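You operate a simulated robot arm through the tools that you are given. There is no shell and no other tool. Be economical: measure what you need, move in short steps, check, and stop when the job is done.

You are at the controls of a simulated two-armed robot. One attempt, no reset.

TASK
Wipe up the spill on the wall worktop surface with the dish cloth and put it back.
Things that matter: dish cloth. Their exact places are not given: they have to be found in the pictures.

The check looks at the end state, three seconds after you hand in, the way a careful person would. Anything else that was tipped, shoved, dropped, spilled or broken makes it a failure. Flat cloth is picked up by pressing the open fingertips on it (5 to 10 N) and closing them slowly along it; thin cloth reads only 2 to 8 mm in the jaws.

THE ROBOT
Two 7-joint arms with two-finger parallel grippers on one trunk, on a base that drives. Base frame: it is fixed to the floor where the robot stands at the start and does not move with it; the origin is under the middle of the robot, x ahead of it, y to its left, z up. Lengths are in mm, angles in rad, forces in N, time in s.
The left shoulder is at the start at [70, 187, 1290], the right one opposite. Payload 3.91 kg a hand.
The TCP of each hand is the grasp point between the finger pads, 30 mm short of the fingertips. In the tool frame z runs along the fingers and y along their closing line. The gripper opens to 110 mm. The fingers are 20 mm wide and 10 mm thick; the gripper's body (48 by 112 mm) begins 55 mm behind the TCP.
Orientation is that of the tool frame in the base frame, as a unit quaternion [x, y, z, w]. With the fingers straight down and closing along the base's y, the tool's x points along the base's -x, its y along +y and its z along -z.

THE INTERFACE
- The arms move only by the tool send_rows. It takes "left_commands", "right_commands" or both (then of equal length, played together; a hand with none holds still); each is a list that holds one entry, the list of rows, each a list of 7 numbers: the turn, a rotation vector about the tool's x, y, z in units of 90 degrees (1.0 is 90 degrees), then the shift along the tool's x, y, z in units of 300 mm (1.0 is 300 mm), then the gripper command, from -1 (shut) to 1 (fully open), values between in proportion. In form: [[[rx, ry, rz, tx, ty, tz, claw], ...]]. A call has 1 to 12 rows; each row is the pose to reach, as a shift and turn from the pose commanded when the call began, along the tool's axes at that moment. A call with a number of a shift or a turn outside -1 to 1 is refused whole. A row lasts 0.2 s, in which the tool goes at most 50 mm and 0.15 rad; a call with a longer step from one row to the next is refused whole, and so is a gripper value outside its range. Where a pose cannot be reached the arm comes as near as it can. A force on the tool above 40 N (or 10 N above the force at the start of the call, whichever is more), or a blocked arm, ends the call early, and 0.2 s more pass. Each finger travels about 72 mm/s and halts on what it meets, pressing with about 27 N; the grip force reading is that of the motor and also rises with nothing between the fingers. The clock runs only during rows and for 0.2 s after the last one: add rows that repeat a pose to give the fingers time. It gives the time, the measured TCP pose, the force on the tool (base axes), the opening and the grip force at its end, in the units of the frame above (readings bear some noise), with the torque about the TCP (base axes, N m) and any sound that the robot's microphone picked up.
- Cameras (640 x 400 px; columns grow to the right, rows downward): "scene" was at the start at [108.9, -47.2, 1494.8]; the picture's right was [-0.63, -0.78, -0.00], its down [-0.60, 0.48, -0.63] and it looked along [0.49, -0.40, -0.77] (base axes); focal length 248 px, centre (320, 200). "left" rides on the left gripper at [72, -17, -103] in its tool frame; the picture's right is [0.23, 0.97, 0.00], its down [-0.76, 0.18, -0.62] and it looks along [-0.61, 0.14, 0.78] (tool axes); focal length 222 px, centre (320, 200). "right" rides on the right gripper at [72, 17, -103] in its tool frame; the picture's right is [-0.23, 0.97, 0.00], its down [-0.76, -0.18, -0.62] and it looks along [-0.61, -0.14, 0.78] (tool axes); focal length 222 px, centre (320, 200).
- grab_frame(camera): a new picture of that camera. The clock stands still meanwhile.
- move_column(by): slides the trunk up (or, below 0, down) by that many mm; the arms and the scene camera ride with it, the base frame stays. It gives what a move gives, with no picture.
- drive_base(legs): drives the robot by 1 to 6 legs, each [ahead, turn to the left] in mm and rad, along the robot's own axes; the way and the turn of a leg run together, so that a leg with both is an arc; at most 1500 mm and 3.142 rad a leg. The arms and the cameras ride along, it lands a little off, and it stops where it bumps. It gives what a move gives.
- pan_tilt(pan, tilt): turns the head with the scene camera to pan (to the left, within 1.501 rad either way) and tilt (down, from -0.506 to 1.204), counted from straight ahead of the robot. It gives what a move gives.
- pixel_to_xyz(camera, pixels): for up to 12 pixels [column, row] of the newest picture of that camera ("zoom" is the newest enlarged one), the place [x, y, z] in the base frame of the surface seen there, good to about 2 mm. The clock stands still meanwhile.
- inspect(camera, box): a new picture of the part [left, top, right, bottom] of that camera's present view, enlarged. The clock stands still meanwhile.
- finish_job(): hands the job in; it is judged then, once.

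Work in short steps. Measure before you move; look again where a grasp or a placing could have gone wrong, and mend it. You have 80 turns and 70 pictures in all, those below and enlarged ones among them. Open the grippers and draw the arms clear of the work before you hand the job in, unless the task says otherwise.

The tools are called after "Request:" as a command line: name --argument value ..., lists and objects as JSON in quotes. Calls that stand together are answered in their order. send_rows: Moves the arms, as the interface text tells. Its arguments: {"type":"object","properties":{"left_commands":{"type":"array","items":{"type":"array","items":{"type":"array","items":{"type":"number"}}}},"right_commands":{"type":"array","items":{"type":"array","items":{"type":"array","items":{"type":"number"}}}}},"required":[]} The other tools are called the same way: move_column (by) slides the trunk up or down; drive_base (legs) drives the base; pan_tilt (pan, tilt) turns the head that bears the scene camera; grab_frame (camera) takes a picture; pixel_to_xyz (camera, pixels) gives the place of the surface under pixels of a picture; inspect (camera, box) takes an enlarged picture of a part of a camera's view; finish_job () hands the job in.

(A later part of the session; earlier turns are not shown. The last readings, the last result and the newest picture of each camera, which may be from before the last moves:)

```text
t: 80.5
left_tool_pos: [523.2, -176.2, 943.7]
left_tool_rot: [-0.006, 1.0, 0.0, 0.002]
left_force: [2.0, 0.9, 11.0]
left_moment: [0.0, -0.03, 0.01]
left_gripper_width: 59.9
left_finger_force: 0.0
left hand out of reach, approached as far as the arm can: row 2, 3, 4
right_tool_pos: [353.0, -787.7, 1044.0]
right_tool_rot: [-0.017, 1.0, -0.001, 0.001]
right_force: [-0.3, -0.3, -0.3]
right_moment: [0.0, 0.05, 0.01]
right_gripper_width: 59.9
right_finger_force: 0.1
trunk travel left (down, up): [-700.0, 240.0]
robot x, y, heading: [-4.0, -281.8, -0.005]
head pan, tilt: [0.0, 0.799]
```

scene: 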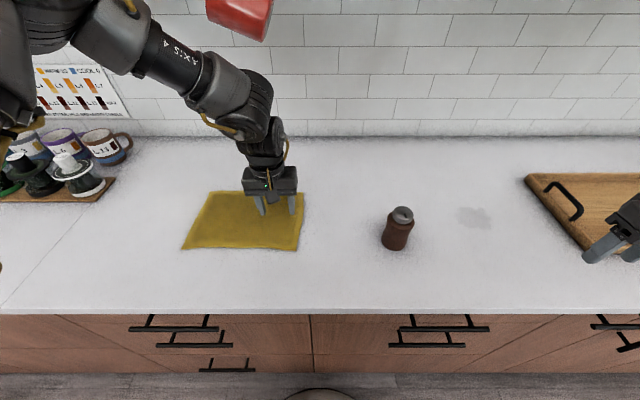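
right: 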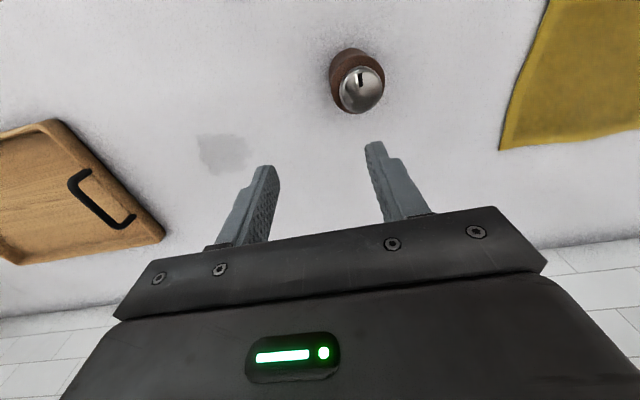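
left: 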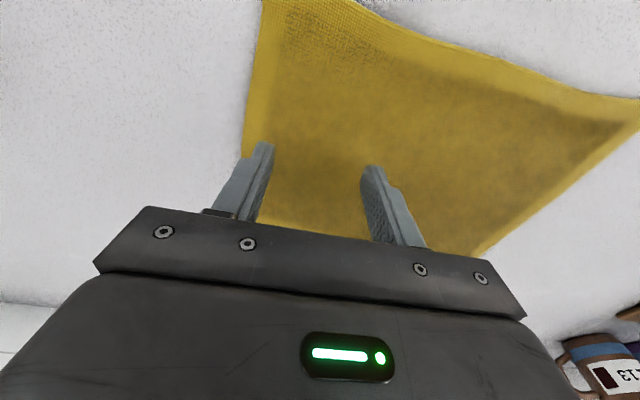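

Level now with an even 11 N. I close slowly along the cloth.

Request:
send_rows --left_commands '[[[0, 0, 0, 0, 0, -0.001, 0.0], [0, 0, 0, 0, 0, -0.001, -0.1], [0, 0, 0, 0, 0, -0.001, -0.2], [0, 0, 0, 0, 0, -0.001, -0.3], [0, 0, 0, 0, 0, -0.001, -0.4], [0, 0, 0, 0, 0, -0.001, -0.5], [0, 0, 0, 0, 0, -0.001, -0.6], [0, 0, 0, 0, 0, -0.001, -0.7], [0, 0, 0, 0, 0, -0.001, -0.8], [0, 0, 0, 0, 0, -0.001, -0.9], [0, 0, 0, 0, 0, -0.001, -1], [0, 0, 0, 0, 0, -0.001, -1]]]'

Request:
send_rows --left_commands '[[[0, 0, 0, 0, 0, -0.05, -1], [0, 0, 0, 0, 0, -0.1, -1], [0, 0, 0, 0, 0, -0.2, -1], [0, 0, 0, 0, 0, -0.2, -1]]]'

Request:
grab_frame --camera "scene"

Request:
grab_frame --camera "left"

```text
t: 83.1
left_tool_pos: [523.6, -175.8, 943.2]
left_tool_rot: [-0.007, 1.0, 0.0, 0.001]
left_force: [1.7, -0.3, 6.3]
left_moment: [0.0, 0.02, -0.02]
left_gripper_width: 4.8
left_finger_force: 26.9
right_tool_pos: [354.2, -787.7, 1042.9]
right_tool_rot: [-0.016, 1.0, 0.0, 0.001]
right_force: [0.2, 0.2, -0.1]
right_moment: [-0.02, -0.01, 0.03]
right_gripper_width: 60.1
right_finger_force: 0.2
trunk travel left (down, up): [-700.0, 240.0]
robot x, y, heading: [-8.5, -281.0, -0.002]
head pan, tilt: [0.0, 0.799]
```

```text
t: 84.1
left_tool_pos: [526.0, -177.2, 1002.5]
left_tool_rot: [-0.004, 1.0, 0.001, 0.0]
left_force: [0.4, 0.0, -0.5]
left_moment: [0.02, 0.02, 0.01]
left_gripper_width: 4.6
left_finger_force: 26.5
right_tool_pos: [354.5, -788.2, 1042.8]
right_tool_rot: [-0.016, 1.0, 0.0, 0.0]
right_force: [0.3, -0.3, -0.1]
right_moment: [0.03, 0.02, -0.03]
right_gripper_width: 60.1
right_finger_force: 0.1
trunk travel left (down, up): [-700.0, 240.0]
robot x, y, heading: [-8.7, -280.5, -0.006]
head pan, tilt: [0.0, 0.799]
```

```text
46 pictures are left
```

scene: 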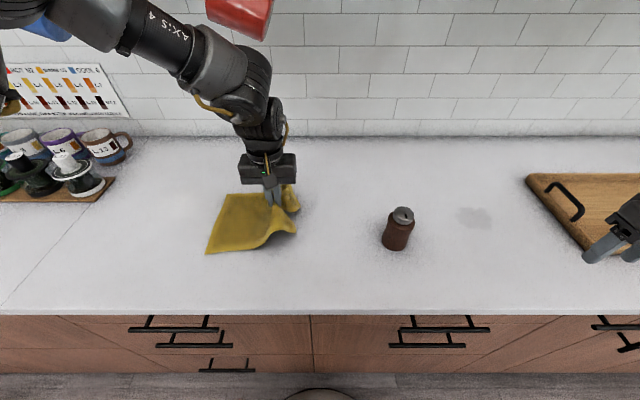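

```text
45 pictures are left
```

left: 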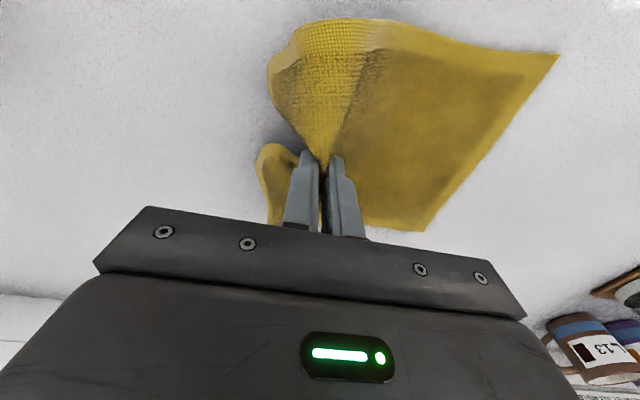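

The cloth is held (4.6 mm). I pull it back to x≈435, away from the mug, then raise the trunk so it hangs free.

Request:
send_rows --left_commands '[[[0, 0, 0, 0.1, 0, -0.03, -1], [0, 0, 0, 0.2, 0, -0.06, -1], [0, 0, 0, 0.3, 0, -0.1, -1], [0, 0, 0, 0.3, 0, -0.1, -1]]]'

Request:
move_column --by 235

Request:
grab_frame --camera "scene"

```text
t: 85.1
left_tool_pos: [435.0, -175.0, 1032.0]
left_tool_rot: [-0.004, 1.0, 0.001, 0.0]
left_force: [0.0, -0.1, -0.1]
left_moment: [0.01, 0.03, 0.0]
left_gripper_width: 4.8
left_finger_force: 27.2
right_tool_pos: [354.5, -788.7, 1042.6]
right_tool_rot: [-0.017, 1.0, -0.001, 0.0]
right_force: [-0.1, 0.1, 0.4]
right_moment: [0.01, 0.03, 0.0]
right_gripper_width: 60.0
right_finger_force: 0.2
trunk travel left (down, up): [-700.0, 240.0]
robot x, y, heading: [-8.3, -278.5, -0.002]
head pan, tilt: [0.0, 0.799]
```

```text
t: 87.5
left_tool_pos: [434.4, -174.2, 1268.0]
left_tool_rot: [-0.005, 1.0, -0.001, 0.0]
left_force: [-0.5, 0.4, -0.4]
left_moment: [0.0, 0.02, 0.0]
left_gripper_width: 4.6
left_finger_force: 27.5
right_tool_pos: [355.3, -787.8, 1277.8]
right_tool_rot: [-0.017, 1.0, 0.001, 0.0]
right_force: [0.0, -0.4, 0.4]
right_moment: [0.02, -0.02, 0.01]
right_gripper_width: 59.8
right_finger_force: 0.0
trunk travel left (down, up): [-935.0, 5.0]
robot x, y, heading: [-7.1, -284.1, 0.001]
head pan, tilt: [0.0, 0.799]
```

```text
44 pictures are left
```

scene: 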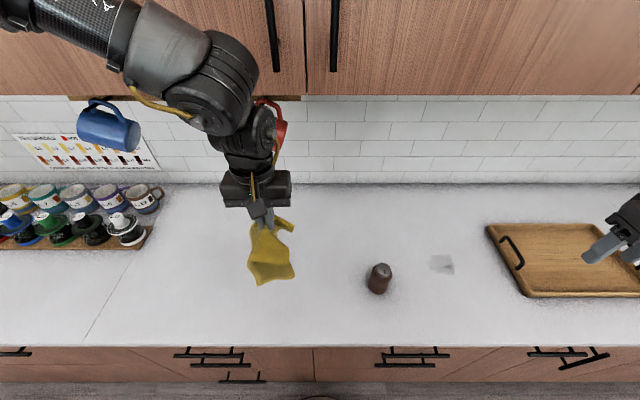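

The cloth hangs free. I back out, shift right ~290 mm, and square up.

Request:
drive_base --legs '[[-365, 0], [0, -1.3], [310, 0], [0, 1.3]]'

Request:
send_rows --left_commands '[[[0, 0, 0, 0, -0.12, 0, -1], [0, 0, 0, 0, -0.24, 0, -1], [0, 0, 0, 0, -0.36, 0, -1], [0, 0, 0, 0, -0.48, 0, -1], [0, 0, 0, 0, -0.6, 0, -1], [0, 0, 0, 0, -0.7, 0, -1], [0, 0, 0, 0, -0.7, 0, -1]]]'

Request:
grab_frame --camera "scene"

```text
t: 97.9
left_tool_pos: [164.7, -476.5, 1267.8]
left_tool_rot: [-0.007, 1.0, 0.0, 0.0]
left_force: [0.5, -0.3, -0.5]
left_moment: [-0.01, 0.01, -0.08]
left_gripper_width: 4.5
left_finger_force: 26.6
right_tool_pos: [86.1, -1087.5, 1277.1]
right_tool_rot: [-0.02, 1.0, 0.0, 0.001]
right_force: [0.6, 0.2, 0.1]
right_moment: [0.0, -0.01, 0.0]
right_gripper_width: 59.9
right_finger_force: 0.1
trunk travel left (down, up): [-935.0, 5.0]
robot x, y, heading: [-275.0, -582.3, -0.002]
head pan, tilt: [0.0, 0.799]
```

```text
t: 99.5
left_tool_pos: [166.7, -683.7, 1267.5]
left_tool_rot: [-0.007, 1.0, 0.0, 0.0]
left_force: [-0.5, 0.0, 0.3]
left_moment: [-0.02, 0.0, -0.08]
left_gripper_width: 4.6
left_finger_force: 27.4
right_tool_pos: [86.1, -1087.0, 1277.2]
right_tool_rot: [-0.018, 1.0, -0.001, 0.0]
right_force: [-0.4, 0.4, 0.1]
right_moment: [0.03, 0.01, -0.04]
right_gripper_width: 60.1
right_finger_force: 0.0
trunk travel left (down, up): [-935.0, 5.0]
robot x, y, heading: [-275.6, -580.2, 0.003]
head pan, tilt: [0.0, 0.799]
```

```text
43 pictures are left
```

scene: 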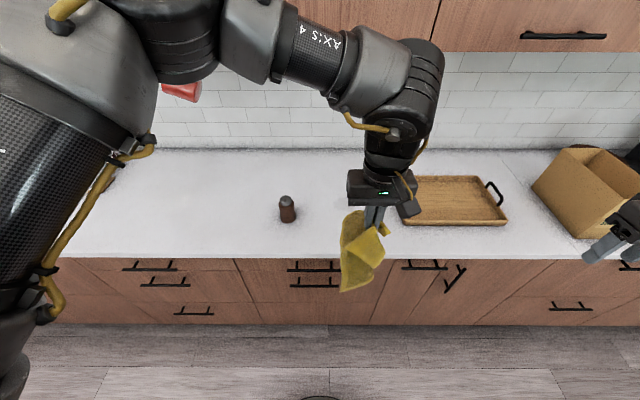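

Cloth held. I measure the box near the right hand and the tray before driving in.

Request:
pixel_to_xyz --camera "scene" --pixels '[[577, 238], [550, 160], [575, 205], [400, 222], [505, 222], [285, 200], [440, 180], [345, 288], [385, 230]]'

```text
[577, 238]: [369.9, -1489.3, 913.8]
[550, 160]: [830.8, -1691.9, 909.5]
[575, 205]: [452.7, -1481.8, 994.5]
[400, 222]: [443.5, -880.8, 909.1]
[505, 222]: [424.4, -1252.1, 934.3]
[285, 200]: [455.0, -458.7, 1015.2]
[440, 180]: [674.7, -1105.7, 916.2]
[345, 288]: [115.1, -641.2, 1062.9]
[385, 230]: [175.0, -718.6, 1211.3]
```

The box is far off (y<-1480) and the tray low, so I drive straight in and lower the trunk, with the hand to be over (435,-684) and cloth touching down there.

Request:
drive_base --legs '[[268, 0]]'

Request:
send_rows --left_commands '[[[0, 0, 0, -0.1, 0.1, 0, -1], [0, 0, 0, -0.2, 0.2, 0, -1], [0, 0, 0, -0.3, 0.25, 0, -1], [0, 0, 0, -0.3, 0.25, 0, -1]]]'

Request:
move_column --by -235

Request:
grab_frame --camera "scene"

```text
t: 101.4
left_tool_pos: [436.4, -684.3, 1268.4]
left_tool_rot: [-0.006, 1.0, -0.001, 0.001]
left_force: [-0.4, 0.2, 0.7]
left_moment: [0.03, -0.01, -0.11]
left_gripper_width: 4.9
left_finger_force: 26.8
right_tool_pos: [354.1, -1086.0, 1277.8]
right_tool_rot: [-0.019, 1.0, 0.0, 0.002]
right_force: [0.5, -0.5, -0.2]
right_moment: [-0.02, -0.03, 0.0]
right_gripper_width: 60.0
right_finger_force: 0.1
trunk travel left (down, up): [-935.0, 5.0]
robot x, y, heading: [-4.7, -579.8, 0.003]
head pan, tilt: [0.0, 0.799]
```

```text
t: 102.4
left_tool_pos: [529.0, -608.6, 1266.2]
left_tool_rot: [-0.006, 1.0, 0.001, 0.0]
left_force: [0.5, -0.2, 0.0]
left_moment: [0.03, 0.02, -0.1]
left_gripper_width: 4.7
left_finger_force: 27.5
right_tool_pos: [356.6, -1088.7, 1276.4]
right_tool_rot: [-0.018, 1.0, 0.0, -0.001]
right_force: [-0.5, 0.5, 0.4]
right_moment: [0.01, 0.0, -0.01]
right_gripper_width: 60.0
right_finger_force: 0.2
trunk travel left (down, up): [-935.0, 5.0]
robot x, y, heading: [-4.8, -581.6, 0.005]
head pan, tilt: [0.0, 0.799]
```

```text
t: 104.9
left_tool_pos: [527.2, -606.5, 1032.5]
left_tool_rot: [-0.006, 1.0, 0.0, 0.0]
left_force: [-0.3, -0.5, -0.2]
left_moment: [0.02, -0.04, -0.05]
left_gripper_width: 4.7
left_finger_force: 26.7
right_tool_pos: [356.6, -1086.3, 1042.7]
right_tool_rot: [-0.018, 1.0, 0.0, 0.001]
right_force: [0.1, -0.3, 0.4]
right_moment: [0.02, -0.03, 0.02]
right_gripper_width: 60.1
right_finger_force: 0.0
trunk travel left (down, up): [-700.0, 240.0]
robot x, y, heading: [-5.2, -583.5, 0.007]
head pan, tilt: [0.0, 0.799]
```

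```text
42 pictures are left
```

scene: 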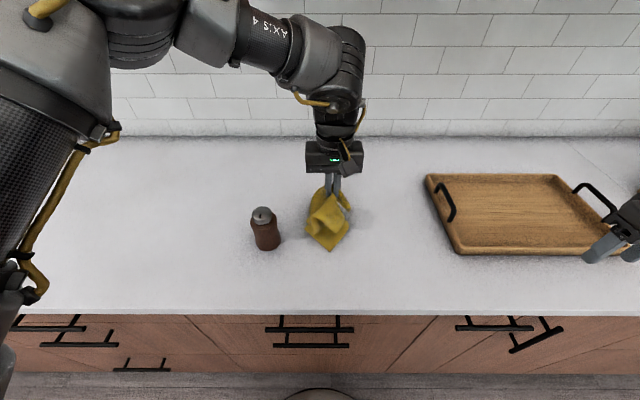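

The cloth just touches the counter at scene (327,220). I move down and right, laying the cloth towards the spill, stopping just above contact.

Request:
send_rows --left_commands '[[[0, 0, 0, 0, -0.04, 0.08, -1], [0, 0, 0, 0, -0.08, 0.16, -1], [0, 0, 0, 0, -0.12, 0.24, -1], [0, 0, 0, 0, -0.12, 0.28, -1], [0, 0, 0, 0, -0.12, 0.28, -1]]]'

Request:
grab_frame --camera "scene"

```text
t: 106.1
left_tool_pos: [527.9, -642.8, 949.9]
left_tool_rot: [-0.007, 1.0, 0.0, 0.001]
left_force: [1.0, -0.2, 14.7]
left_moment: [0.1, 0.04, -0.07]
left_gripper_width: 4.5
left_finger_force: 26.8
right_tool_pos: [355.3, -1087.9, 1042.6]
right_tool_rot: [-0.018, 1.0, 0.001, 0.001]
right_force: [0.3, 0.5, -0.1]
right_moment: [-0.01, 0.04, -0.02]
right_gripper_width: 59.9
right_finger_force: 0.1
trunk travel left (down, up): [-700.0, 240.0]
robot x, y, heading: [-6.8, -581.1, 0.004]
head pan, tilt: [0.0, 0.799]
```

```text
41 pictures are left
```

scene: 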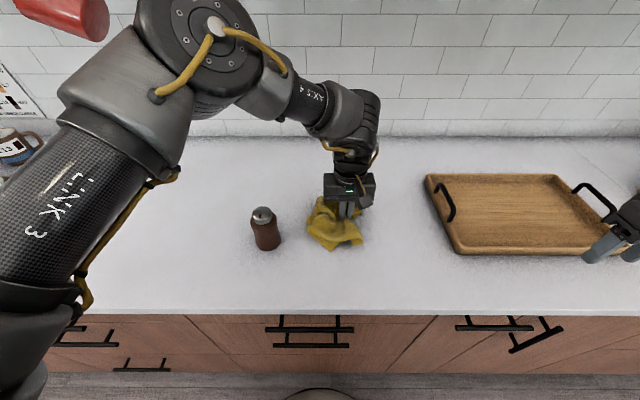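

Pressing at ~15 N through the wadded cloth at the spill's near side. I wipe across the puddle (y -640 to -718) in back-and-forth strokes.

Request:
send_rows --left_commands '[[[0, 0, 0, 0, -0.08, 0, -1], [0, 0, 0, 0, -0.16, 0, -1], [0, 0, 0, 0, -0.25, 0, -1], [0, 0, 0, -0.1, -0.25, 0, -1], [0, 0, 0, -0.1, -0.16, 0, -1], [0, 0, 0, -0.1, -0.08, 0, -1], [0, 0, 0, -0.1, 0, 0, -1], [0, 0, 0, 0, 0, 0, -1], [0, 0, 0, 0.1, 0, 0, -1], [0, 0, 0, 0.1, -0.08, 0, -1], [0, 0, 0, 0.1, -0.16, 0, -1], [0, 0, 0, 0.1, -0.25, 0, -1]]]'

Request:
grab_frame --camera "scene"

```text
t: 108.7
left_tool_pos: [491.3, -706.0, 948.0]
left_tool_rot: [-0.007, 1.0, -0.001, 0.0]
left_force: [0.6, 0.0, 2.1]
left_moment: [-0.05, -0.03, -0.08]
left_gripper_width: 4.8
left_finger_force: 26.9
left hand out of reach, approached as far as the arm can: row 2, 3, 4, 5, 12
right_tool_pos: [356.7, -1086.8, 1043.0]
right_tool_rot: [-0.019, 1.0, -0.001, -0.001]
right_force: [-0.1, 0.0, 0.8]
right_moment: [-0.02, -0.02, 0.04]
right_gripper_width: 60.3
right_finger_force: 0.0
trunk travel left (down, up): [-700.0, 240.0]
robot x, y, heading: [-5.0, -581.6, 0.003]
head pan, tilt: [0.0, 0.799]
```

```text
40 pictures are left
```

scene: 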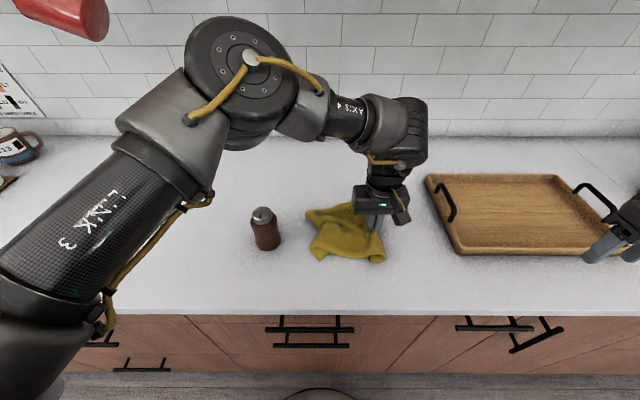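

Force has dropped to 2 N, so I press 3 mm deeper and go on wiping with strokes in x and y over the puddle.

Request:
send_rows --left_commands '[[[0, 0, 0, 0, 0, 0.012, -1], [0, 0, 0, -0.08, 0, 0.012, -1], [0, 0, 0, -0.16, 0, 0.012, -1], [0, 0, 0, -0.24, 0, 0.012, -1], [0, 0, 0, -0.24, 0.08, 0.012, -1], [0, 0, 0, -0.16, 0.08, 0.012, -1], [0, 0, 0, -0.08, 0.08, 0.012, -1], [0, 0, 0, 0, 0.08, 0.012, -1], [0, 0, 0, 0, 0.16, 0.012, -1], [0, 0, 0, -0.08, 0.16, 0.012, -1], [0, 0, 0, -0.16, 0.16, 0.012, -1], [0, 0, 0, -0.24, 0.16, 0.012, -1]]]'

Request:
send_rows --left_commands '[[[0, 0, 0, 0, 0, -0.1, -1], [0, 0, 0, 0, 0.1, -0.25, -1], [0, 0, 0, 0, 0.2, -0.4, -1], [0, 0, 0, 0, 0.2, -0.55, -1], [0, 0, 0, 0, 0.2, -0.7, -1], [0, 0, 0, 0, 0.2, -0.7, -1]]]'

Request:
grab_frame --camera "scene"

Request:
inspect --camera "scene" --box '[280, 160, 440, 260]'

```text
t: 111.3
left_tool_pos: [560.9, -656.2, 946.7]
left_tool_rot: [-0.006, 1.0, 0.0, 0.001]
left_force: [-3.5, -0.1, 12.9]
left_moment: [-0.02, 0.06, -0.06]
left_gripper_width: 4.4
left_finger_force: 26.6
left hand out of reach, approached as far as the arm can: row 2, 3, 4, 5
right_tool_pos: [356.0, -1086.6, 1043.3]
right_tool_rot: [-0.019, 1.0, 0.0, 0.001]
right_force: [-0.3, -0.6, -0.2]
right_moment: [0.01, -0.01, 0.02]
right_gripper_width: 60.1
right_finger_force: 0.0
trunk travel left (down, up): [-700.0, 240.0]
robot x, y, heading: [-7.6, -583.1, 0.007]
head pan, tilt: [0.0, 0.799]
```

```text
refused: row 2 steps farther than a row can; nothing moved
```

```text
39 pictures are left
```

scene: 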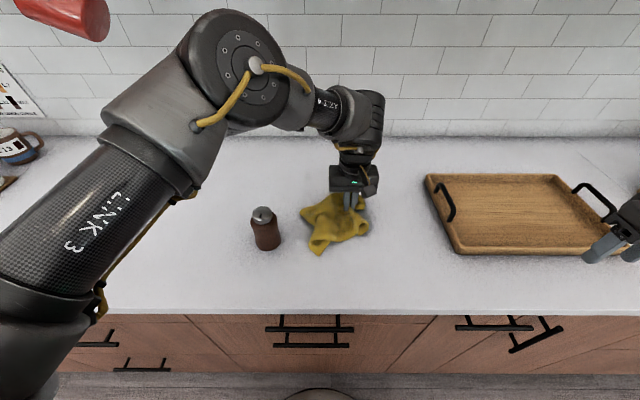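

```text
4.00 times, centred on (360, 210) of scene
```

zoom: 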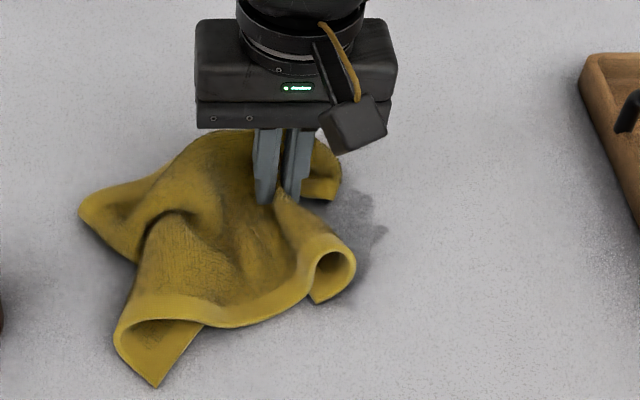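

Part of the puddle remains right of the fingers, zoom (345–385,190–300). I measure it.

Request:
pixel_to_xyz --camera "zoom" --pixels '[[350, 185], [385, 230], [365, 280], [345, 215], [270, 195], [340, 305]]'

```text
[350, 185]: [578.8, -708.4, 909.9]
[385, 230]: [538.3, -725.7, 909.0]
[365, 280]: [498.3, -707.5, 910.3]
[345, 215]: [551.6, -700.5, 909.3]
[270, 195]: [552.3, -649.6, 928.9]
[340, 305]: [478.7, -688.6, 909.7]
```

The remainder is at x 490–580, y -690 to -727. Inward reach improves with a higher trunk, so I raise it 100 mm, then bring the hand right and down again over that part.

Request:
move_column --by 100

Request:
send_rows --left_commands '[[[0, 0, 0, 0.03, -0.1, 0, -1], [0, 0, 0, 0.06, -0.18, 0.1, -1], [0, 0, 0, 0.06, -0.18, 0.2, -1], [0, 0, 0, 0.06, -0.18, 0.3, -1], [0, 0, 0, 0.06, -0.18, 0.33, -1], [0, 0, 0, 0.06, -0.18, 0.33, -1]]]'

Request:
inspect --camera "scene" --box '[280, 160, 440, 260]'

```text
t: 112.6
left_tool_pos: [562.4, -656.8, 1044.1]
left_tool_rot: [-0.005, 1.0, 0.0, 0.001]
left_force: [-0.5, -0.1, 0.5]
left_moment: [0.01, -0.02, -0.08]
left_gripper_width: 4.8
left_finger_force: 27.4
right_tool_pos: [356.6, -1087.0, 1143.2]
right_tool_rot: [-0.018, 1.0, 0.0, 0.0]
right_force: [0.7, -0.4, -0.1]
right_moment: [-0.01, 0.04, 0.03]
right_gripper_width: 60.1
right_finger_force: 0.0
trunk travel left (down, up): [-800.0, 140.0]
robot x, y, heading: [-2.9, -581.7, 0.002]
head pan, tilt: [0.0, 0.799]
```

```text
t: 114.0
left_tool_pos: [523.0, -673.8, 957.6]
left_tool_rot: [-0.007, 1.0, 0.0, 0.0]
left_force: [0.0, 0.0, 0.3]
left_moment: [-0.02, -0.01, -0.04]
left_gripper_width: 4.5
left_finger_force: 26.9
left hand out of reach, approached as far as the arm can: row 1, 2, 3, 4, 5, 6
right_tool_pos: [356.1, -1087.2, 1142.4]
right_tool_rot: [-0.019, 1.0, 0.0, 0.001]
right_force: [0.0, 0.5, -1.1]
right_moment: [0.0, -0.02, -0.01]
right_gripper_width: 60.1
right_finger_force: 0.1
trunk travel left (down, up): [-800.0, 140.0]
robot x, y, heading: [-4.8, -580.5, 0.002]
head pan, tilt: [0.0, 0.799]
```

```text
4.00 times, centred on (360, 210) of scene
```

zoom: 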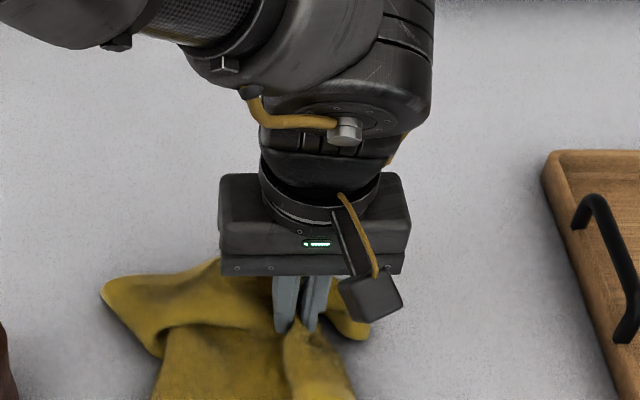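

The arm tops out here, but turning the base slightly right carries the hand with it. I turn by -0.1 rad with the cloth lightly on the counter.

Request:
drive_base --legs '[[0, -0.1]]'

Request:
send_rows --left_commands '[[[0, 0, 0, -0.05, 0, 0.02, -1], [0, 0, 0, -0.1, 0, 0.035, -1], [0, 0, 0, -0.15, 0, 0.035, -1], [0, 0, 0, -0.2, 0, 0.035, -1], [0, 0, 0, -0.2, 0, 0.035, -1]]]'

Request:
inspect --camera "scene" --box '[260, 160, 420, 260]'

```text
t: 114.9
left_tool_pos: [512.4, -725.4, 957.7]
left_tool_rot: [0.045, 0.999, -0.001, 0.001]
left_force: [-0.6, -0.5, -0.2]
left_moment: [0.03, -0.02, 0.06]
left_gripper_width: 4.4
left_finger_force: 27.0
right_tool_pos: [303.3, -1120.2, 1143.0]
right_tool_rot: [0.033, 0.999, -0.002, 0.0]
right_force: [0.0, 0.4, 0.1]
right_moment: [-0.06, 0.0, -0.03]
right_gripper_width: 59.7
right_finger_force: 0.1
trunk travel left (down, up): [-800.0, 140.0]
robot x, y, heading: [-6.9, -582.6, -0.104]
head pan, tilt: [0.0, 0.799]
```

```text
t: 116.1
left_tool_pos: [560.7, -702.9, 953.6]
left_tool_rot: [0.045, 0.999, -0.003, 0.001]
left_force: [-0.2, 0.4, -0.1]
left_moment: [0.02, -0.05, 0.06]
left_gripper_width: 4.6
left_finger_force: 26.7
left hand out of reach, approached as far as the arm can: row 1, 2, 3, 4, 5
right_tool_pos: [302.7, -1121.7, 1142.8]
right_tool_rot: [0.033, 0.999, -0.001, 0.001]
right_force: [-1.0, -0.8, 0.8]
right_moment: [0.0, -0.03, -0.03]
right_gripper_width: 60.0
right_finger_force: 0.0
trunk travel left (down, up): [-800.0, 140.0]
robot x, y, heading: [-8.8, -580.6, -0.1]
head pan, tilt: [0.0, 0.799]
```

```text
4.00 times, centred on (340, 210) of scene
```

zoom: 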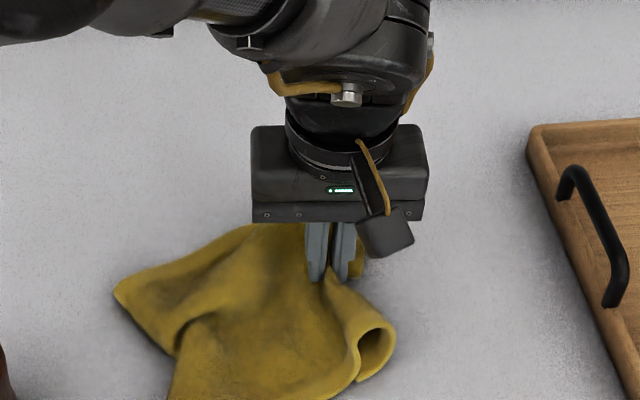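

Progress; I turn a further -0.1 for freedom, then press and stroke over x 490–580, y -680 to -735.

Request:
drive_base --legs '[[0, -0.1]]'

Request:
send_rows --left_commands '[[[0, 0, 0, 0, 0.1, 0.02, -1], [0, 0, 0, 0, 0.13, 0.04, -1], [0, 0, 0, 0, 0.05, 0.04, -1], [0, 0, 0, 0.08, 0.05, 0.04, -1], [0, 0, 0, 0.08, 0.13, 0.04, -1], [0, 0, 0, 0.16, 0.13, 0.04, -1], [0, 0, 0, 0.16, 0.05, 0.04, -1], [0, 0, 0, 0.24, 0.05, 0.04, -1], [0, 0, 0, 0.24, 0.13, 0.04, -1], [0, 0, 0, 0.24, 0.2, 0.04, -1]]]'

Request:
inspect --camera "scene" --box '[220, 160, 380, 260]'

```text
t: 117.1
left_tool_pos: [546.9, -758.1, 952.0]
left_tool_rot: [0.095, 0.996, -0.003, 0.001]
left_force: [0.2, -1.2, 0.5]
left_moment: [-0.01, -0.03, 0.07]
left_gripper_width: 4.5
left_finger_force: 26.9
right_tool_pos: [248.1, -1148.3, 1143.7]
right_tool_rot: [0.084, 0.996, -0.001, 0.001]
right_force: [0.0, 0.2, 0.1]
right_moment: [-0.02, -0.02, 0.02]
right_gripper_width: 59.8
right_finger_force: 0.0
trunk travel left (down, up): [-800.0, 140.0]
robot x, y, heading: [-6.2, -579.8, -0.199]
head pan, tilt: [0.0, 0.799]
```

```text
t: 118.5
left_tool_pos: [513.6, -712.7, 945.0]
left_tool_rot: [0.092, 0.996, -0.003, 0.006]
left_force: [-1.5, 3.2, 18.8]
left_moment: [0.16, 0.01, 0.07]
left_gripper_width: 4.6
left_finger_force: 26.9
right_tool_pos: [246.2, -1149.8, 1142.5]
right_tool_rot: [0.083, 0.997, -0.001, 0.002]
right_force: [-0.4, 0.7, -0.1]
right_moment: [0.03, 0.01, 0.0]
right_gripper_width: 60.1
right_finger_force: 0.0
trunk travel left (down, up): [-800.0, 140.0]
robot x, y, heading: [-6.1, -579.8, -0.201]
head pan, tilt: [0.0, 0.799]
stopped in row 7 (left hand): the force on the tool passed its limit (the readings are from after the stop); the commanded pose is now the measured one
```

```text
4.00 times, centred on (300, 210) of scene
```

zoom: 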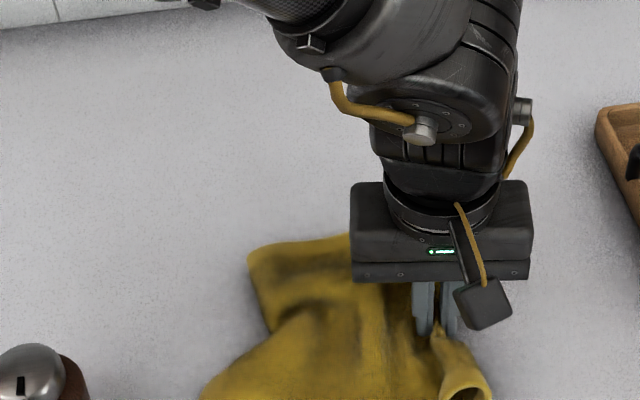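

The force limit tripped; I ease 2 mm and continue with the near part and another pass back across.

Request:
send_rows --left_commands '[[[0, 0, 0, 0, 0, -0.008, -1], [0, 0, 0, 0.08, 0, -0.008, -1], [0, 0, 0, 0.08, -0.06, -0.008, -1], [0, 0, 0, 0, -0.06, -0.008, -1], [0, 0, 0, -0.1, -0.06, -0.008, -1], [0, 0, 0, -0.2, -0.06, -0.008, -1], [0, 0, 0, -0.2, 0.02, -0.008, -1], [0, 0, 0, -0.1, 0.02, -0.008, -1], [0, 0, 0, 0, 0.02, -0.008, -1], [0, 0, 0, 0.08, 0.1, -0.008, -1], [0, 0, 0, -0.02, 0.1, -0.008, -1], [0, 0, 0, -0.12, 0.1, -0.008, -1]]]'

Request:
move_column --by 140

Request:
send_rows --left_commands '[[[0, 0, 0, 0, 0, -0.15, -1], [0, 0, 0, 0, 0, -0.3, -1], [0, 0, 0, 0, 0, -0.45, -1], [0, 0, 0, 0, 0, -0.5, -1]]]'

Request:
grab_frame --camera "scene"

Request:
grab_frame --camera "left"

```text
t: 121.1
left_tool_pos: [552.4, -691.8, 945.9]
left_tool_rot: [0.092, 0.996, -0.001, 0.005]
left_force: [-0.9, 0.3, 7.1]
left_moment: [0.02, 0.05, 0.08]
left_gripper_width: 4.6
left_finger_force: 27.0
left hand out of reach, approached as far as the arm can: row 6, 7
right_tool_pos: [245.4, -1150.3, 1141.5]
right_tool_rot: [0.085, 0.996, 0.0, 0.001]
right_force: [0.0, -0.2, 0.7]
right_moment: [0.01, 0.01, 0.01]
right_gripper_width: 59.9
right_finger_force: 0.0
trunk travel left (down, up): [-800.0, 140.0]
robot x, y, heading: [-6.8, -577.4, -0.201]
head pan, tilt: [0.0, 0.799]
```

```text
t: 122.8
left_tool_pos: [554.2, -691.3, 1084.8]
left_tool_rot: [0.091, 0.996, -0.001, 0.005]
left_force: [-0.9, -0.2, 0.2]
left_moment: [-0.01, -0.02, 0.06]
left_gripper_width: 4.7
left_finger_force: 27.2
right_tool_pos: [248.2, -1149.9, 1282.5]
right_tool_rot: [0.084, 0.996, 0.0, -0.001]
right_force: [0.0, -1.2, 0.7]
right_moment: [0.0, -0.02, 0.01]
right_gripper_width: 60.2
right_finger_force: 0.2
trunk travel left (down, up): [-940.0, 0.0]
robot x, y, heading: [-4.4, -580.1, -0.204]
head pan, tilt: [0.0, 0.799]
```

```text
t: 123.8
left_tool_pos: [551.2, -690.1, 1234.1]
left_tool_rot: [0.091, 0.996, -0.002, 0.005]
left_force: [0.2, -0.6, -1.0]
left_moment: [0.02, 0.0, 0.06]
left_gripper_width: 4.5
left_finger_force: 27.3
right_tool_pos: [246.0, -1150.4, 1283.9]
right_tool_rot: [0.084, 0.996, -0.001, 0.001]
right_force: [-0.4, 0.5, 0.1]
right_moment: [0.01, 0.01, -0.02]
right_gripper_width: 59.9
right_finger_force: 0.1
trunk travel left (down, up): [-940.0, 0.0]
robot x, y, heading: [-2.7, -580.5, -0.201]
head pan, tilt: [0.0, 0.799]
```

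```text
34 pictures are left
```

scene: 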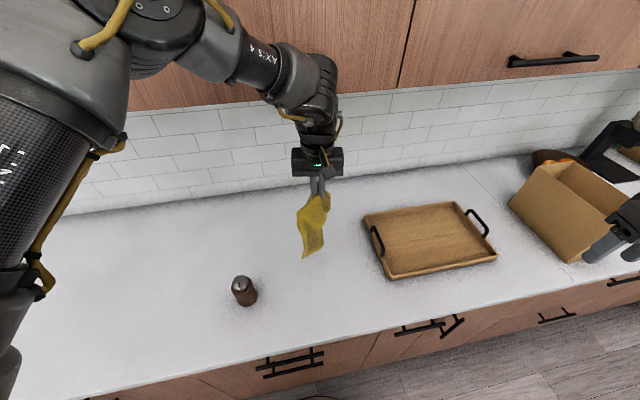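

```text
33 pictures are left
```

left: 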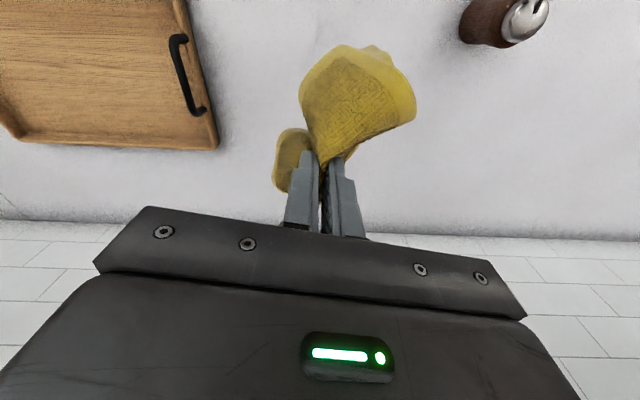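

The cloth may hide the spot in this view; I enlarge the region around scene (320,260).

Request:
inspect --camera "scene" --box '[250, 210, 410, 310]'

Request:
pixel_to_xyz --camera "scene" --pixels '[[335, 255], [325, 265], [300, 260], [290, 280], [340, 240], [350, 235]]'

Request:
inspect --camera "left" --box '[200, 0, 480, 160]'

```text
4.00 times, centred on (330, 260) of scene
```

zoom: 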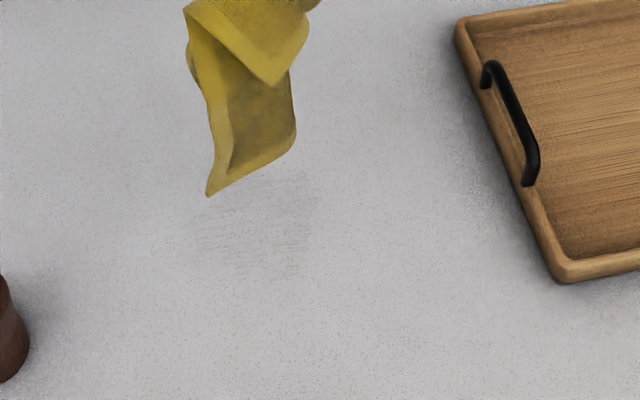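

```text
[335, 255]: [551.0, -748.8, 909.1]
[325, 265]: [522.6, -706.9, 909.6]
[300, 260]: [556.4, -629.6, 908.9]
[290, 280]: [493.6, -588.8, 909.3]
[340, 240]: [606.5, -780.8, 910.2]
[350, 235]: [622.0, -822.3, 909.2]
```

```text
2.29 times, centred on (340, 80) of left
```

zoom: 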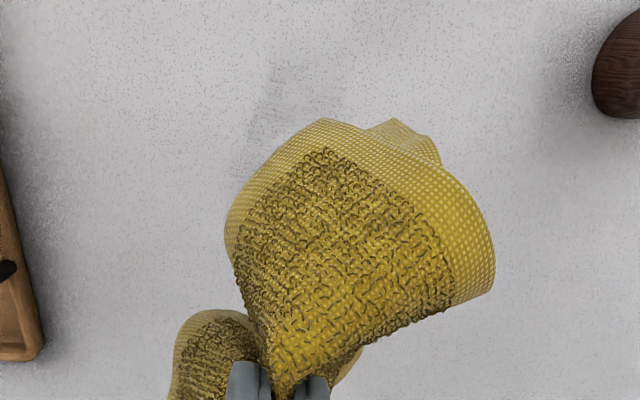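

Only a faint smear is left at about x 500–560, y -625 to -710. I go back down for another thorough pass.

Request:
move_column --by -140

Request:
send_rows --left_commands '[[[0, 0, 0, 0, 0, 0.15, -1], [0, 0, 0, 0, 0, 0.3, -1], [0, 0, 0, 0, 0, 0.42, -1], [0, 0, 0, 0, 0, 0.475, -1], [0, 0, 0, 0, 0, 0.475, -1]]]'

```text
t: 125.5
left_tool_pos: [550.9, -692.0, 1093.4]
left_tool_rot: [0.092, 0.996, -0.002, 0.004]
left_force: [-0.2, -0.3, -0.6]
left_moment: [0.01, -0.01, 0.05]
left_gripper_width: 4.6
left_finger_force: 27.1
right_tool_pos: [248.1, -1149.7, 1142.1]
right_tool_rot: [0.082, 0.997, -0.001, 0.0]
right_force: [-0.4, 0.4, 0.8]
right_moment: [-0.01, 0.0, 0.01]
right_gripper_width: 60.2
right_finger_force: 0.0
trunk travel left (down, up): [-800.0, 140.0]
robot x, y, heading: [-7.2, -581.4, -0.198]
head pan, tilt: [0.0, 0.799]
```

```text
t: 126.7
left_tool_pos: [553.9, -692.4, 953.5]
left_tool_rot: [0.091, 0.996, -0.003, 0.008]
left_force: [1.3, 3.4, 38.7]
left_moment: [0.23, 0.12, 0.07]
left_gripper_width: 4.6
left_finger_force: 27.1
right_tool_pos: [244.3, -1149.0, 1143.4]
right_tool_rot: [0.083, 0.997, 0.0, 0.002]
right_force: [0.1, 0.2, -0.8]
right_moment: [0.01, -0.01, 0.03]
right_gripper_width: 60.0
right_finger_force: 0.1
trunk travel left (down, up): [-800.0, 140.0]
robot x, y, heading: [-6.3, -579.7, -0.2]
head pan, tilt: [0.0, 0.799]
```

A thick wad under the tips gives 39 N; I raise 3 mm and stroke in y at several x.

Request:
send_rows --left_commands '[[[0, 0, 0, 0, 0, -0.01, -1], [0, 0, 0, 0, -0.08, -0.01, -1], [0, 0, 0, 0.06, -0.08, -0.01, -1], [0, 0, 0, 0.06, 0.04, -0.01, -1], [0, 0, 0, 0.06, 0.16, -0.01, -1], [0, 0, 0, 0.06, 0.22, -0.01, -1], [0, 0, 0, 0.13, 0.22, -0.01, -1], [0, 0, 0, 0.13, 0.1, -0.01, -1], [0, 0, 0, 0.13, 0, -0.01, -1], [0, 0, 0, 0.13, -0.08, -0.01, -1]]]'

Request:
send_rows --left_commands '[[[0, 0, 0, 0.07, 0, 0.005, -1], [0, 0, 0, 0.07, 0.1, 0.005, -1], [0, 0, 0, 0.07, 0.2, 0.005, -1], [0, 0, 0, 0.07, 0.3, 0.005, -1], [0, 0, 0, -0.03, 0.3, 0.005, -1], [0, 0, 0, -0.03, 0.2, 0.005, -1], [0, 0, 0, -0.03, 0.1, 0.005, -1], [0, 0, 0, -0.03, 0.0, 0.005, -1], [0, 0, 0, -0.1, 0.0, 0.005, -1], [0, 0, 0, -0.1, 0.1, 0.005, -1], [0, 0, 0, -0.1, 0.2, 0.005, -1], [0, 0, 0, -0.1, 0.3, 0.005, -1]]]'

Request:
grab_frame --camera "scene"

```text
t: 128.9
left_tool_pos: [507.5, -704.3, 954.2]
left_tool_rot: [0.092, 0.996, -0.003, 0.005]
left_force: [1.1, 5.5, 22.7]
left_moment: [0.27, 0.06, 0.0]
left_gripper_width: 4.7
left_finger_force: 27.2
left hand out of reach, approached as far as the arm can: row 6
right_tool_pos: [244.7, -1148.1, 1144.2]
right_tool_rot: [0.082, 0.997, -0.001, 0.001]
right_force: [-0.4, 0.0, 0.5]
right_moment: [-0.02, 0.02, 0.06]
right_gripper_width: 60.2
right_finger_force: 0.1
trunk travel left (down, up): [-800.0, 140.0]
robot x, y, heading: [-5.7, -582.4, -0.204]
head pan, tilt: [0.0, 0.799]
```

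```text
t: 131.5
left_tool_pos: [542.7, -628.1, 955.9]
left_tool_rot: [0.089, 0.996, -0.001, 0.005]
left_force: [1.1, -3.4, 14.5]
left_moment: [-0.06, 0.03, 0.04]
left_gripper_width: 4.8
left_finger_force: 27.4
left hand out of reach, approached as far as the arm can: row 12
right_tool_pos: [247.2, -1151.3, 1141.7]
right_tool_rot: [0.083, 0.997, -0.001, 0.001]
right_force: [0.1, 0.6, 0.5]
right_moment: [-0.01, -0.01, 0.01]
right_gripper_width: 60.2
right_finger_force: 0.1
trunk travel left (down, up): [-800.0, 140.0]
robot x, y, heading: [-4.7, -582.8, -0.202]
head pan, tilt: [0.0, 0.799]
```

```text
30 pictures are left
```

scene: 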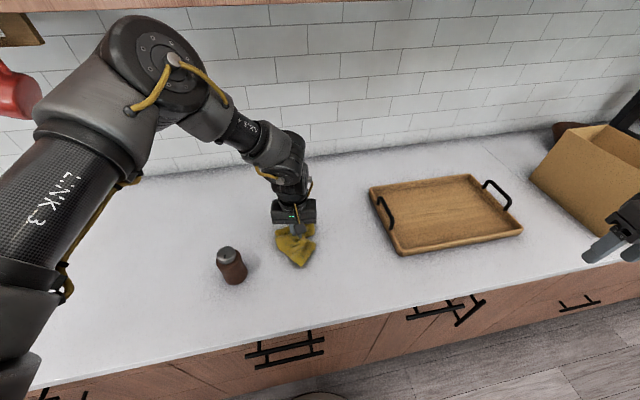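

I lift the cloth via trunk and arm, and look at the spot closely.

Request:
move_column --by 140

Request:
send_rows --left_commands '[[[0, 0, 0, 0, 0, -0.15, -1], [0, 0, 0, 0.06, 0, -0.3, -1], [0, 0, 0, 0.12, 0, -0.44, -1], [0, 0, 0, 0.2, 0, -0.55, -1], [0, 0, 0, 0.3, 0, -0.55, -1], [0, 0, 0, 0.3, 0, -0.55, -1]]]'

Request:
inspect --camera "scene" --box '[220, 200, 420, 325]'

Request:
inspect --camera "left" --box '[160, 0, 480, 200]'

```text
t: 133.1
left_tool_pos: [544.8, -628.7, 1095.8]
left_tool_rot: [0.089, 0.996, -0.001, 0.005]
left_force: [0.3, 0.2, 0.6]
left_moment: [-0.02, 0.01, 0.04]
left_gripper_width: 4.5
left_finger_force: 27.1
right_tool_pos: [247.8, -1150.5, 1282.6]
right_tool_rot: [0.084, 0.996, 0.0, 0.0]
right_force: [0.6, 0.7, -0.3]
right_moment: [-0.03, 0.0, 0.0]
right_gripper_width: 59.9
right_finger_force: 0.0
trunk travel left (down, up): [-940.0, 0.0]
robot x, y, heading: [-5.3, -579.5, -0.203]
head pan, tilt: [0.0, 0.799]
```

```text
t: 134.5
left_tool_pos: [452.1, -611.6, 1259.9]
left_tool_rot: [0.089, 0.996, -0.001, 0.005]
left_force: [0.0, 0.3, -0.6]
left_moment: [-0.01, 0.04, 0.05]
left_gripper_width: 4.7
left_finger_force: 26.8
right_tool_pos: [247.7, -1151.4, 1281.8]
right_tool_rot: [0.083, 0.997, -0.001, 0.001]
right_force: [1.1, -0.3, 0.6]
right_moment: [0.0, 0.02, 0.0]
right_gripper_width: 60.0
right_finger_force: 0.1
trunk travel left (down, up): [-940.0, 0.0]
robot x, y, heading: [-7.6, -578.7, -0.203]
head pan, tilt: [0.0, 0.799]
```

```text
3.20 times, centred on (320, 262) of scene
```

zoom: 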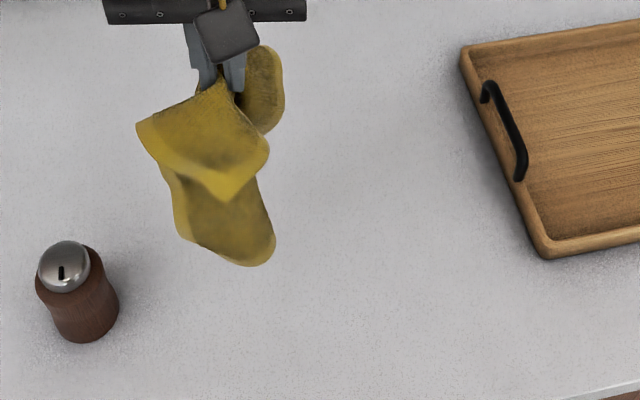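

```text
2.00 times, centred on (320, 100) of left
```

zoom: 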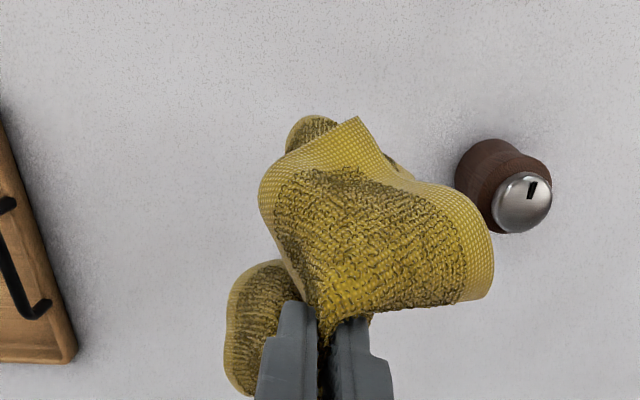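

The visible part of the spot is clean. I back away so the rest can be checked before returning.

Request:
drive_base --legs '[[-365, 0], [0, 0.2]]'

Request:
inspect --camera "scene" --box '[240, 130, 440, 255]'

```text
t: 137.7
left_tool_pos: [85.7, -448.7, 1259.7]
left_tool_rot: [-0.01, 1.0, 0.001, 0.005]
left_force: [0.1, 0.4, 0.2]
left_moment: [0.0, -0.02, -0.08]
left_gripper_width: 5.0
left_finger_force: 26.8
right_tool_pos: [-9.8, -1017.4, 1281.9]
right_tool_rot: [-0.016, 1.0, 0.001, 0.001]
right_force: [0.9, 0.0, 0.3]
right_moment: [0.07, 0.01, 0.01]
right_gripper_width: 60.0
right_finger_force: 0.0
trunk travel left (down, up): [-940.0, 0.0]
robot x, y, heading: [-371.8, -506.3, -0.004]
head pan, tilt: [0.0, 0.799]
```

```text
3.20 times, centred on (340, 192) of scene
```

zoom: 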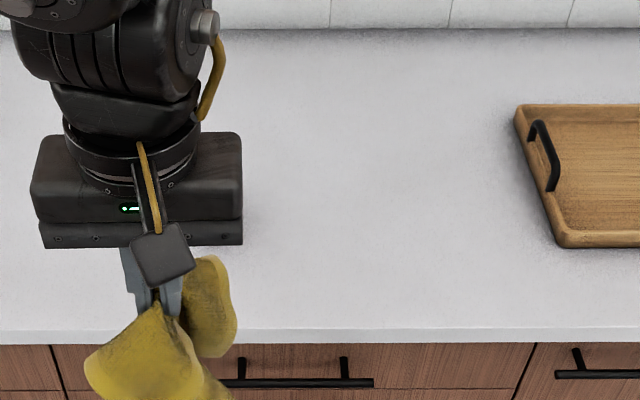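

The spot, around zoom (345–400,176), is clean. Now I return: shift left ~405 mm with the back-in manoeuvre well off the counter.

Request:
drive_base --legs '[[0, -1.5], [-408, 0], [0, 1.504]]'

Request:
grab_frame --camera "scene"

```text
t: 147.6
left_tool_pos: [68.9, -48.3, 1260.1]
left_tool_rot: [0.012, 1.0, 0.0, 0.005]
left_force: [-1.2, 0.9, 0.5]
left_moment: [0.01, 0.0, -0.04]
left_gripper_width: 4.7
left_finger_force: 27.2
right_tool_pos: [-49.5, -613.2, 1282.2]
right_tool_rot: [0.005, 1.0, -0.002, 0.001]
right_force: [1.1, 0.2, 0.0]
right_moment: [0.0, 0.02, 0.01]
right_gripper_width: 60.1
right_finger_force: 0.0
trunk travel left (down, up): [-940.0, 0.0]
robot x, y, heading: [-390.5, -92.6, -0.05]
head pan, tilt: [0.0, 0.799]
```

```text
26 pictures are left
```

scene: 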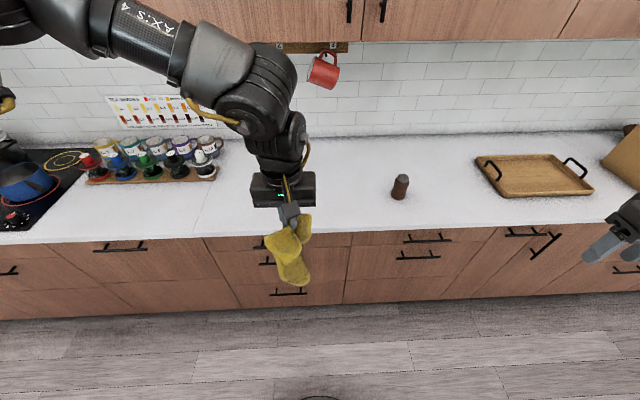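

Good, hanging cloth intact. I straighten the heading and drive in.

Request:
drive_base --legs '[[0, 0.05], [383, 0]]'

Request:
grab_frame --camera "scene"

```text
t: 150.4
left_tool_pos: [449.9, -24.7, 1260.7]
left_tool_rot: [-0.015, 1.0, 0.0, 0.007]
left_force: [0.6, 0.2, 1.0]
left_moment: [-0.03, 0.0, -0.09]
left_gripper_width: 4.8
left_finger_force: 26.9
right_tool_pos: [361.3, -593.7, 1282.7]
right_tool_rot: [-0.021, 1.0, -0.001, 0.002]
right_force: [0.0, 0.7, -0.8]
right_moment: [0.0, -0.05, -0.01]
right_gripper_width: 60.0
right_finger_force: 0.2
trunk travel left (down, up): [-940.0, 0.0]
robot x, y, heading: [-2.9, -87.0, 0.007]
head pan, tilt: [0.0, 0.799]
```

```text
25 pictures are left
```

scene: 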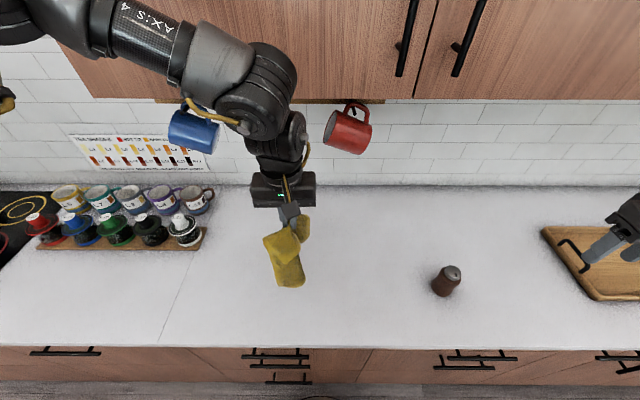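

In place. I lower partway, move the hand to about (528,+55), then lower the rest so the cloth tail touches at the left end of its old place.

Request:
move_column --by -120

Request:
send_rows --left_commands '[[[0, 0, 0, -0.09, 0.09, 0, -1], [0, 0, 0, -0.18, 0.18, 0, -1], [0, 0, 0, -0.26, 0.27, 0, -1], [0, 0, 0, -0.26, 0.27, 0, -1]]]'

Request:
move_column --by -115

Request:
grab_frame --camera "scene"

```text
t: 151.9
left_tool_pos: [451.3, -24.8, 1139.7]
left_tool_rot: [-0.015, 1.0, 0.0, 0.005]
left_force: [-0.3, -0.7, 0.7]
left_moment: [0.02, 0.0, -0.07]
left_gripper_width: 4.7
left_finger_force: 27.3
right_tool_pos: [363.1, -593.2, 1163.6]
right_tool_rot: [-0.021, 1.0, -0.001, 0.0]
right_force: [-0.4, 0.1, -0.3]
right_moment: [0.0, -0.03, 0.0]
right_gripper_width: 59.7
right_finger_force: 0.0
trunk travel left (down, up): [-820.0, 120.0]
robot x, y, heading: [-5.2, -89.8, 0.007]
head pan, tilt: [0.0, 0.799]
```

```text
t: 152.9
left_tool_pos: [516.8, 48.2, 1137.8]
left_tool_rot: [-0.017, 1.0, -0.002, 0.006]
left_force: [-0.1, 0.2, -0.4]
left_moment: [0.01, 0.03, -0.06]
left_gripper_width: 4.6
left_finger_force: 26.9
left hand out of reach, approached as far as the arm can: row 3, 4
right_tool_pos: [364.0, -592.6, 1163.0]
right_tool_rot: [-0.021, 1.0, -0.001, 0.0]
right_force: [-0.5, 0.0, -0.1]
right_moment: [-0.02, 0.01, -0.01]
right_gripper_width: 60.0
right_finger_force: 0.1
trunk travel left (down, up): [-820.0, 120.0]
robot x, y, heading: [-3.5, -88.6, 0.009]
head pan, tilt: [0.0, 0.799]
```

```text
t: 154.3
left_tool_pos: [515.0, 46.6, 1024.0]
left_tool_rot: [-0.017, 1.0, -0.001, 0.006]
left_force: [0.0, 1.0, 0.4]
left_moment: [-0.02, 0.0, -0.05]
left_gripper_width: 4.7
left_finger_force: 26.8
right_tool_pos: [362.2, -593.7, 1047.8]
right_tool_rot: [-0.021, 1.0, -0.001, 0.001]
right_force: [0.5, 0.2, 0.1]
right_moment: [-0.01, -0.01, 0.01]
right_gripper_width: 60.2
right_finger_force: 0.1
trunk travel left (down, up): [-705.0, 235.0]
robot x, y, heading: [2.2, -87.7, 0.007]
head pan, tilt: [0.0, 0.799]
```

```text
24 pictures are left
```

scene: 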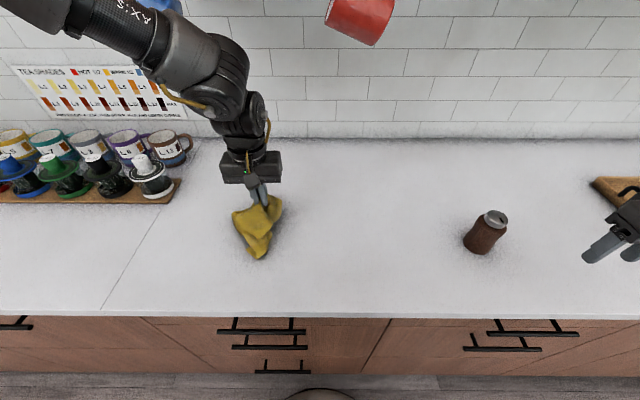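

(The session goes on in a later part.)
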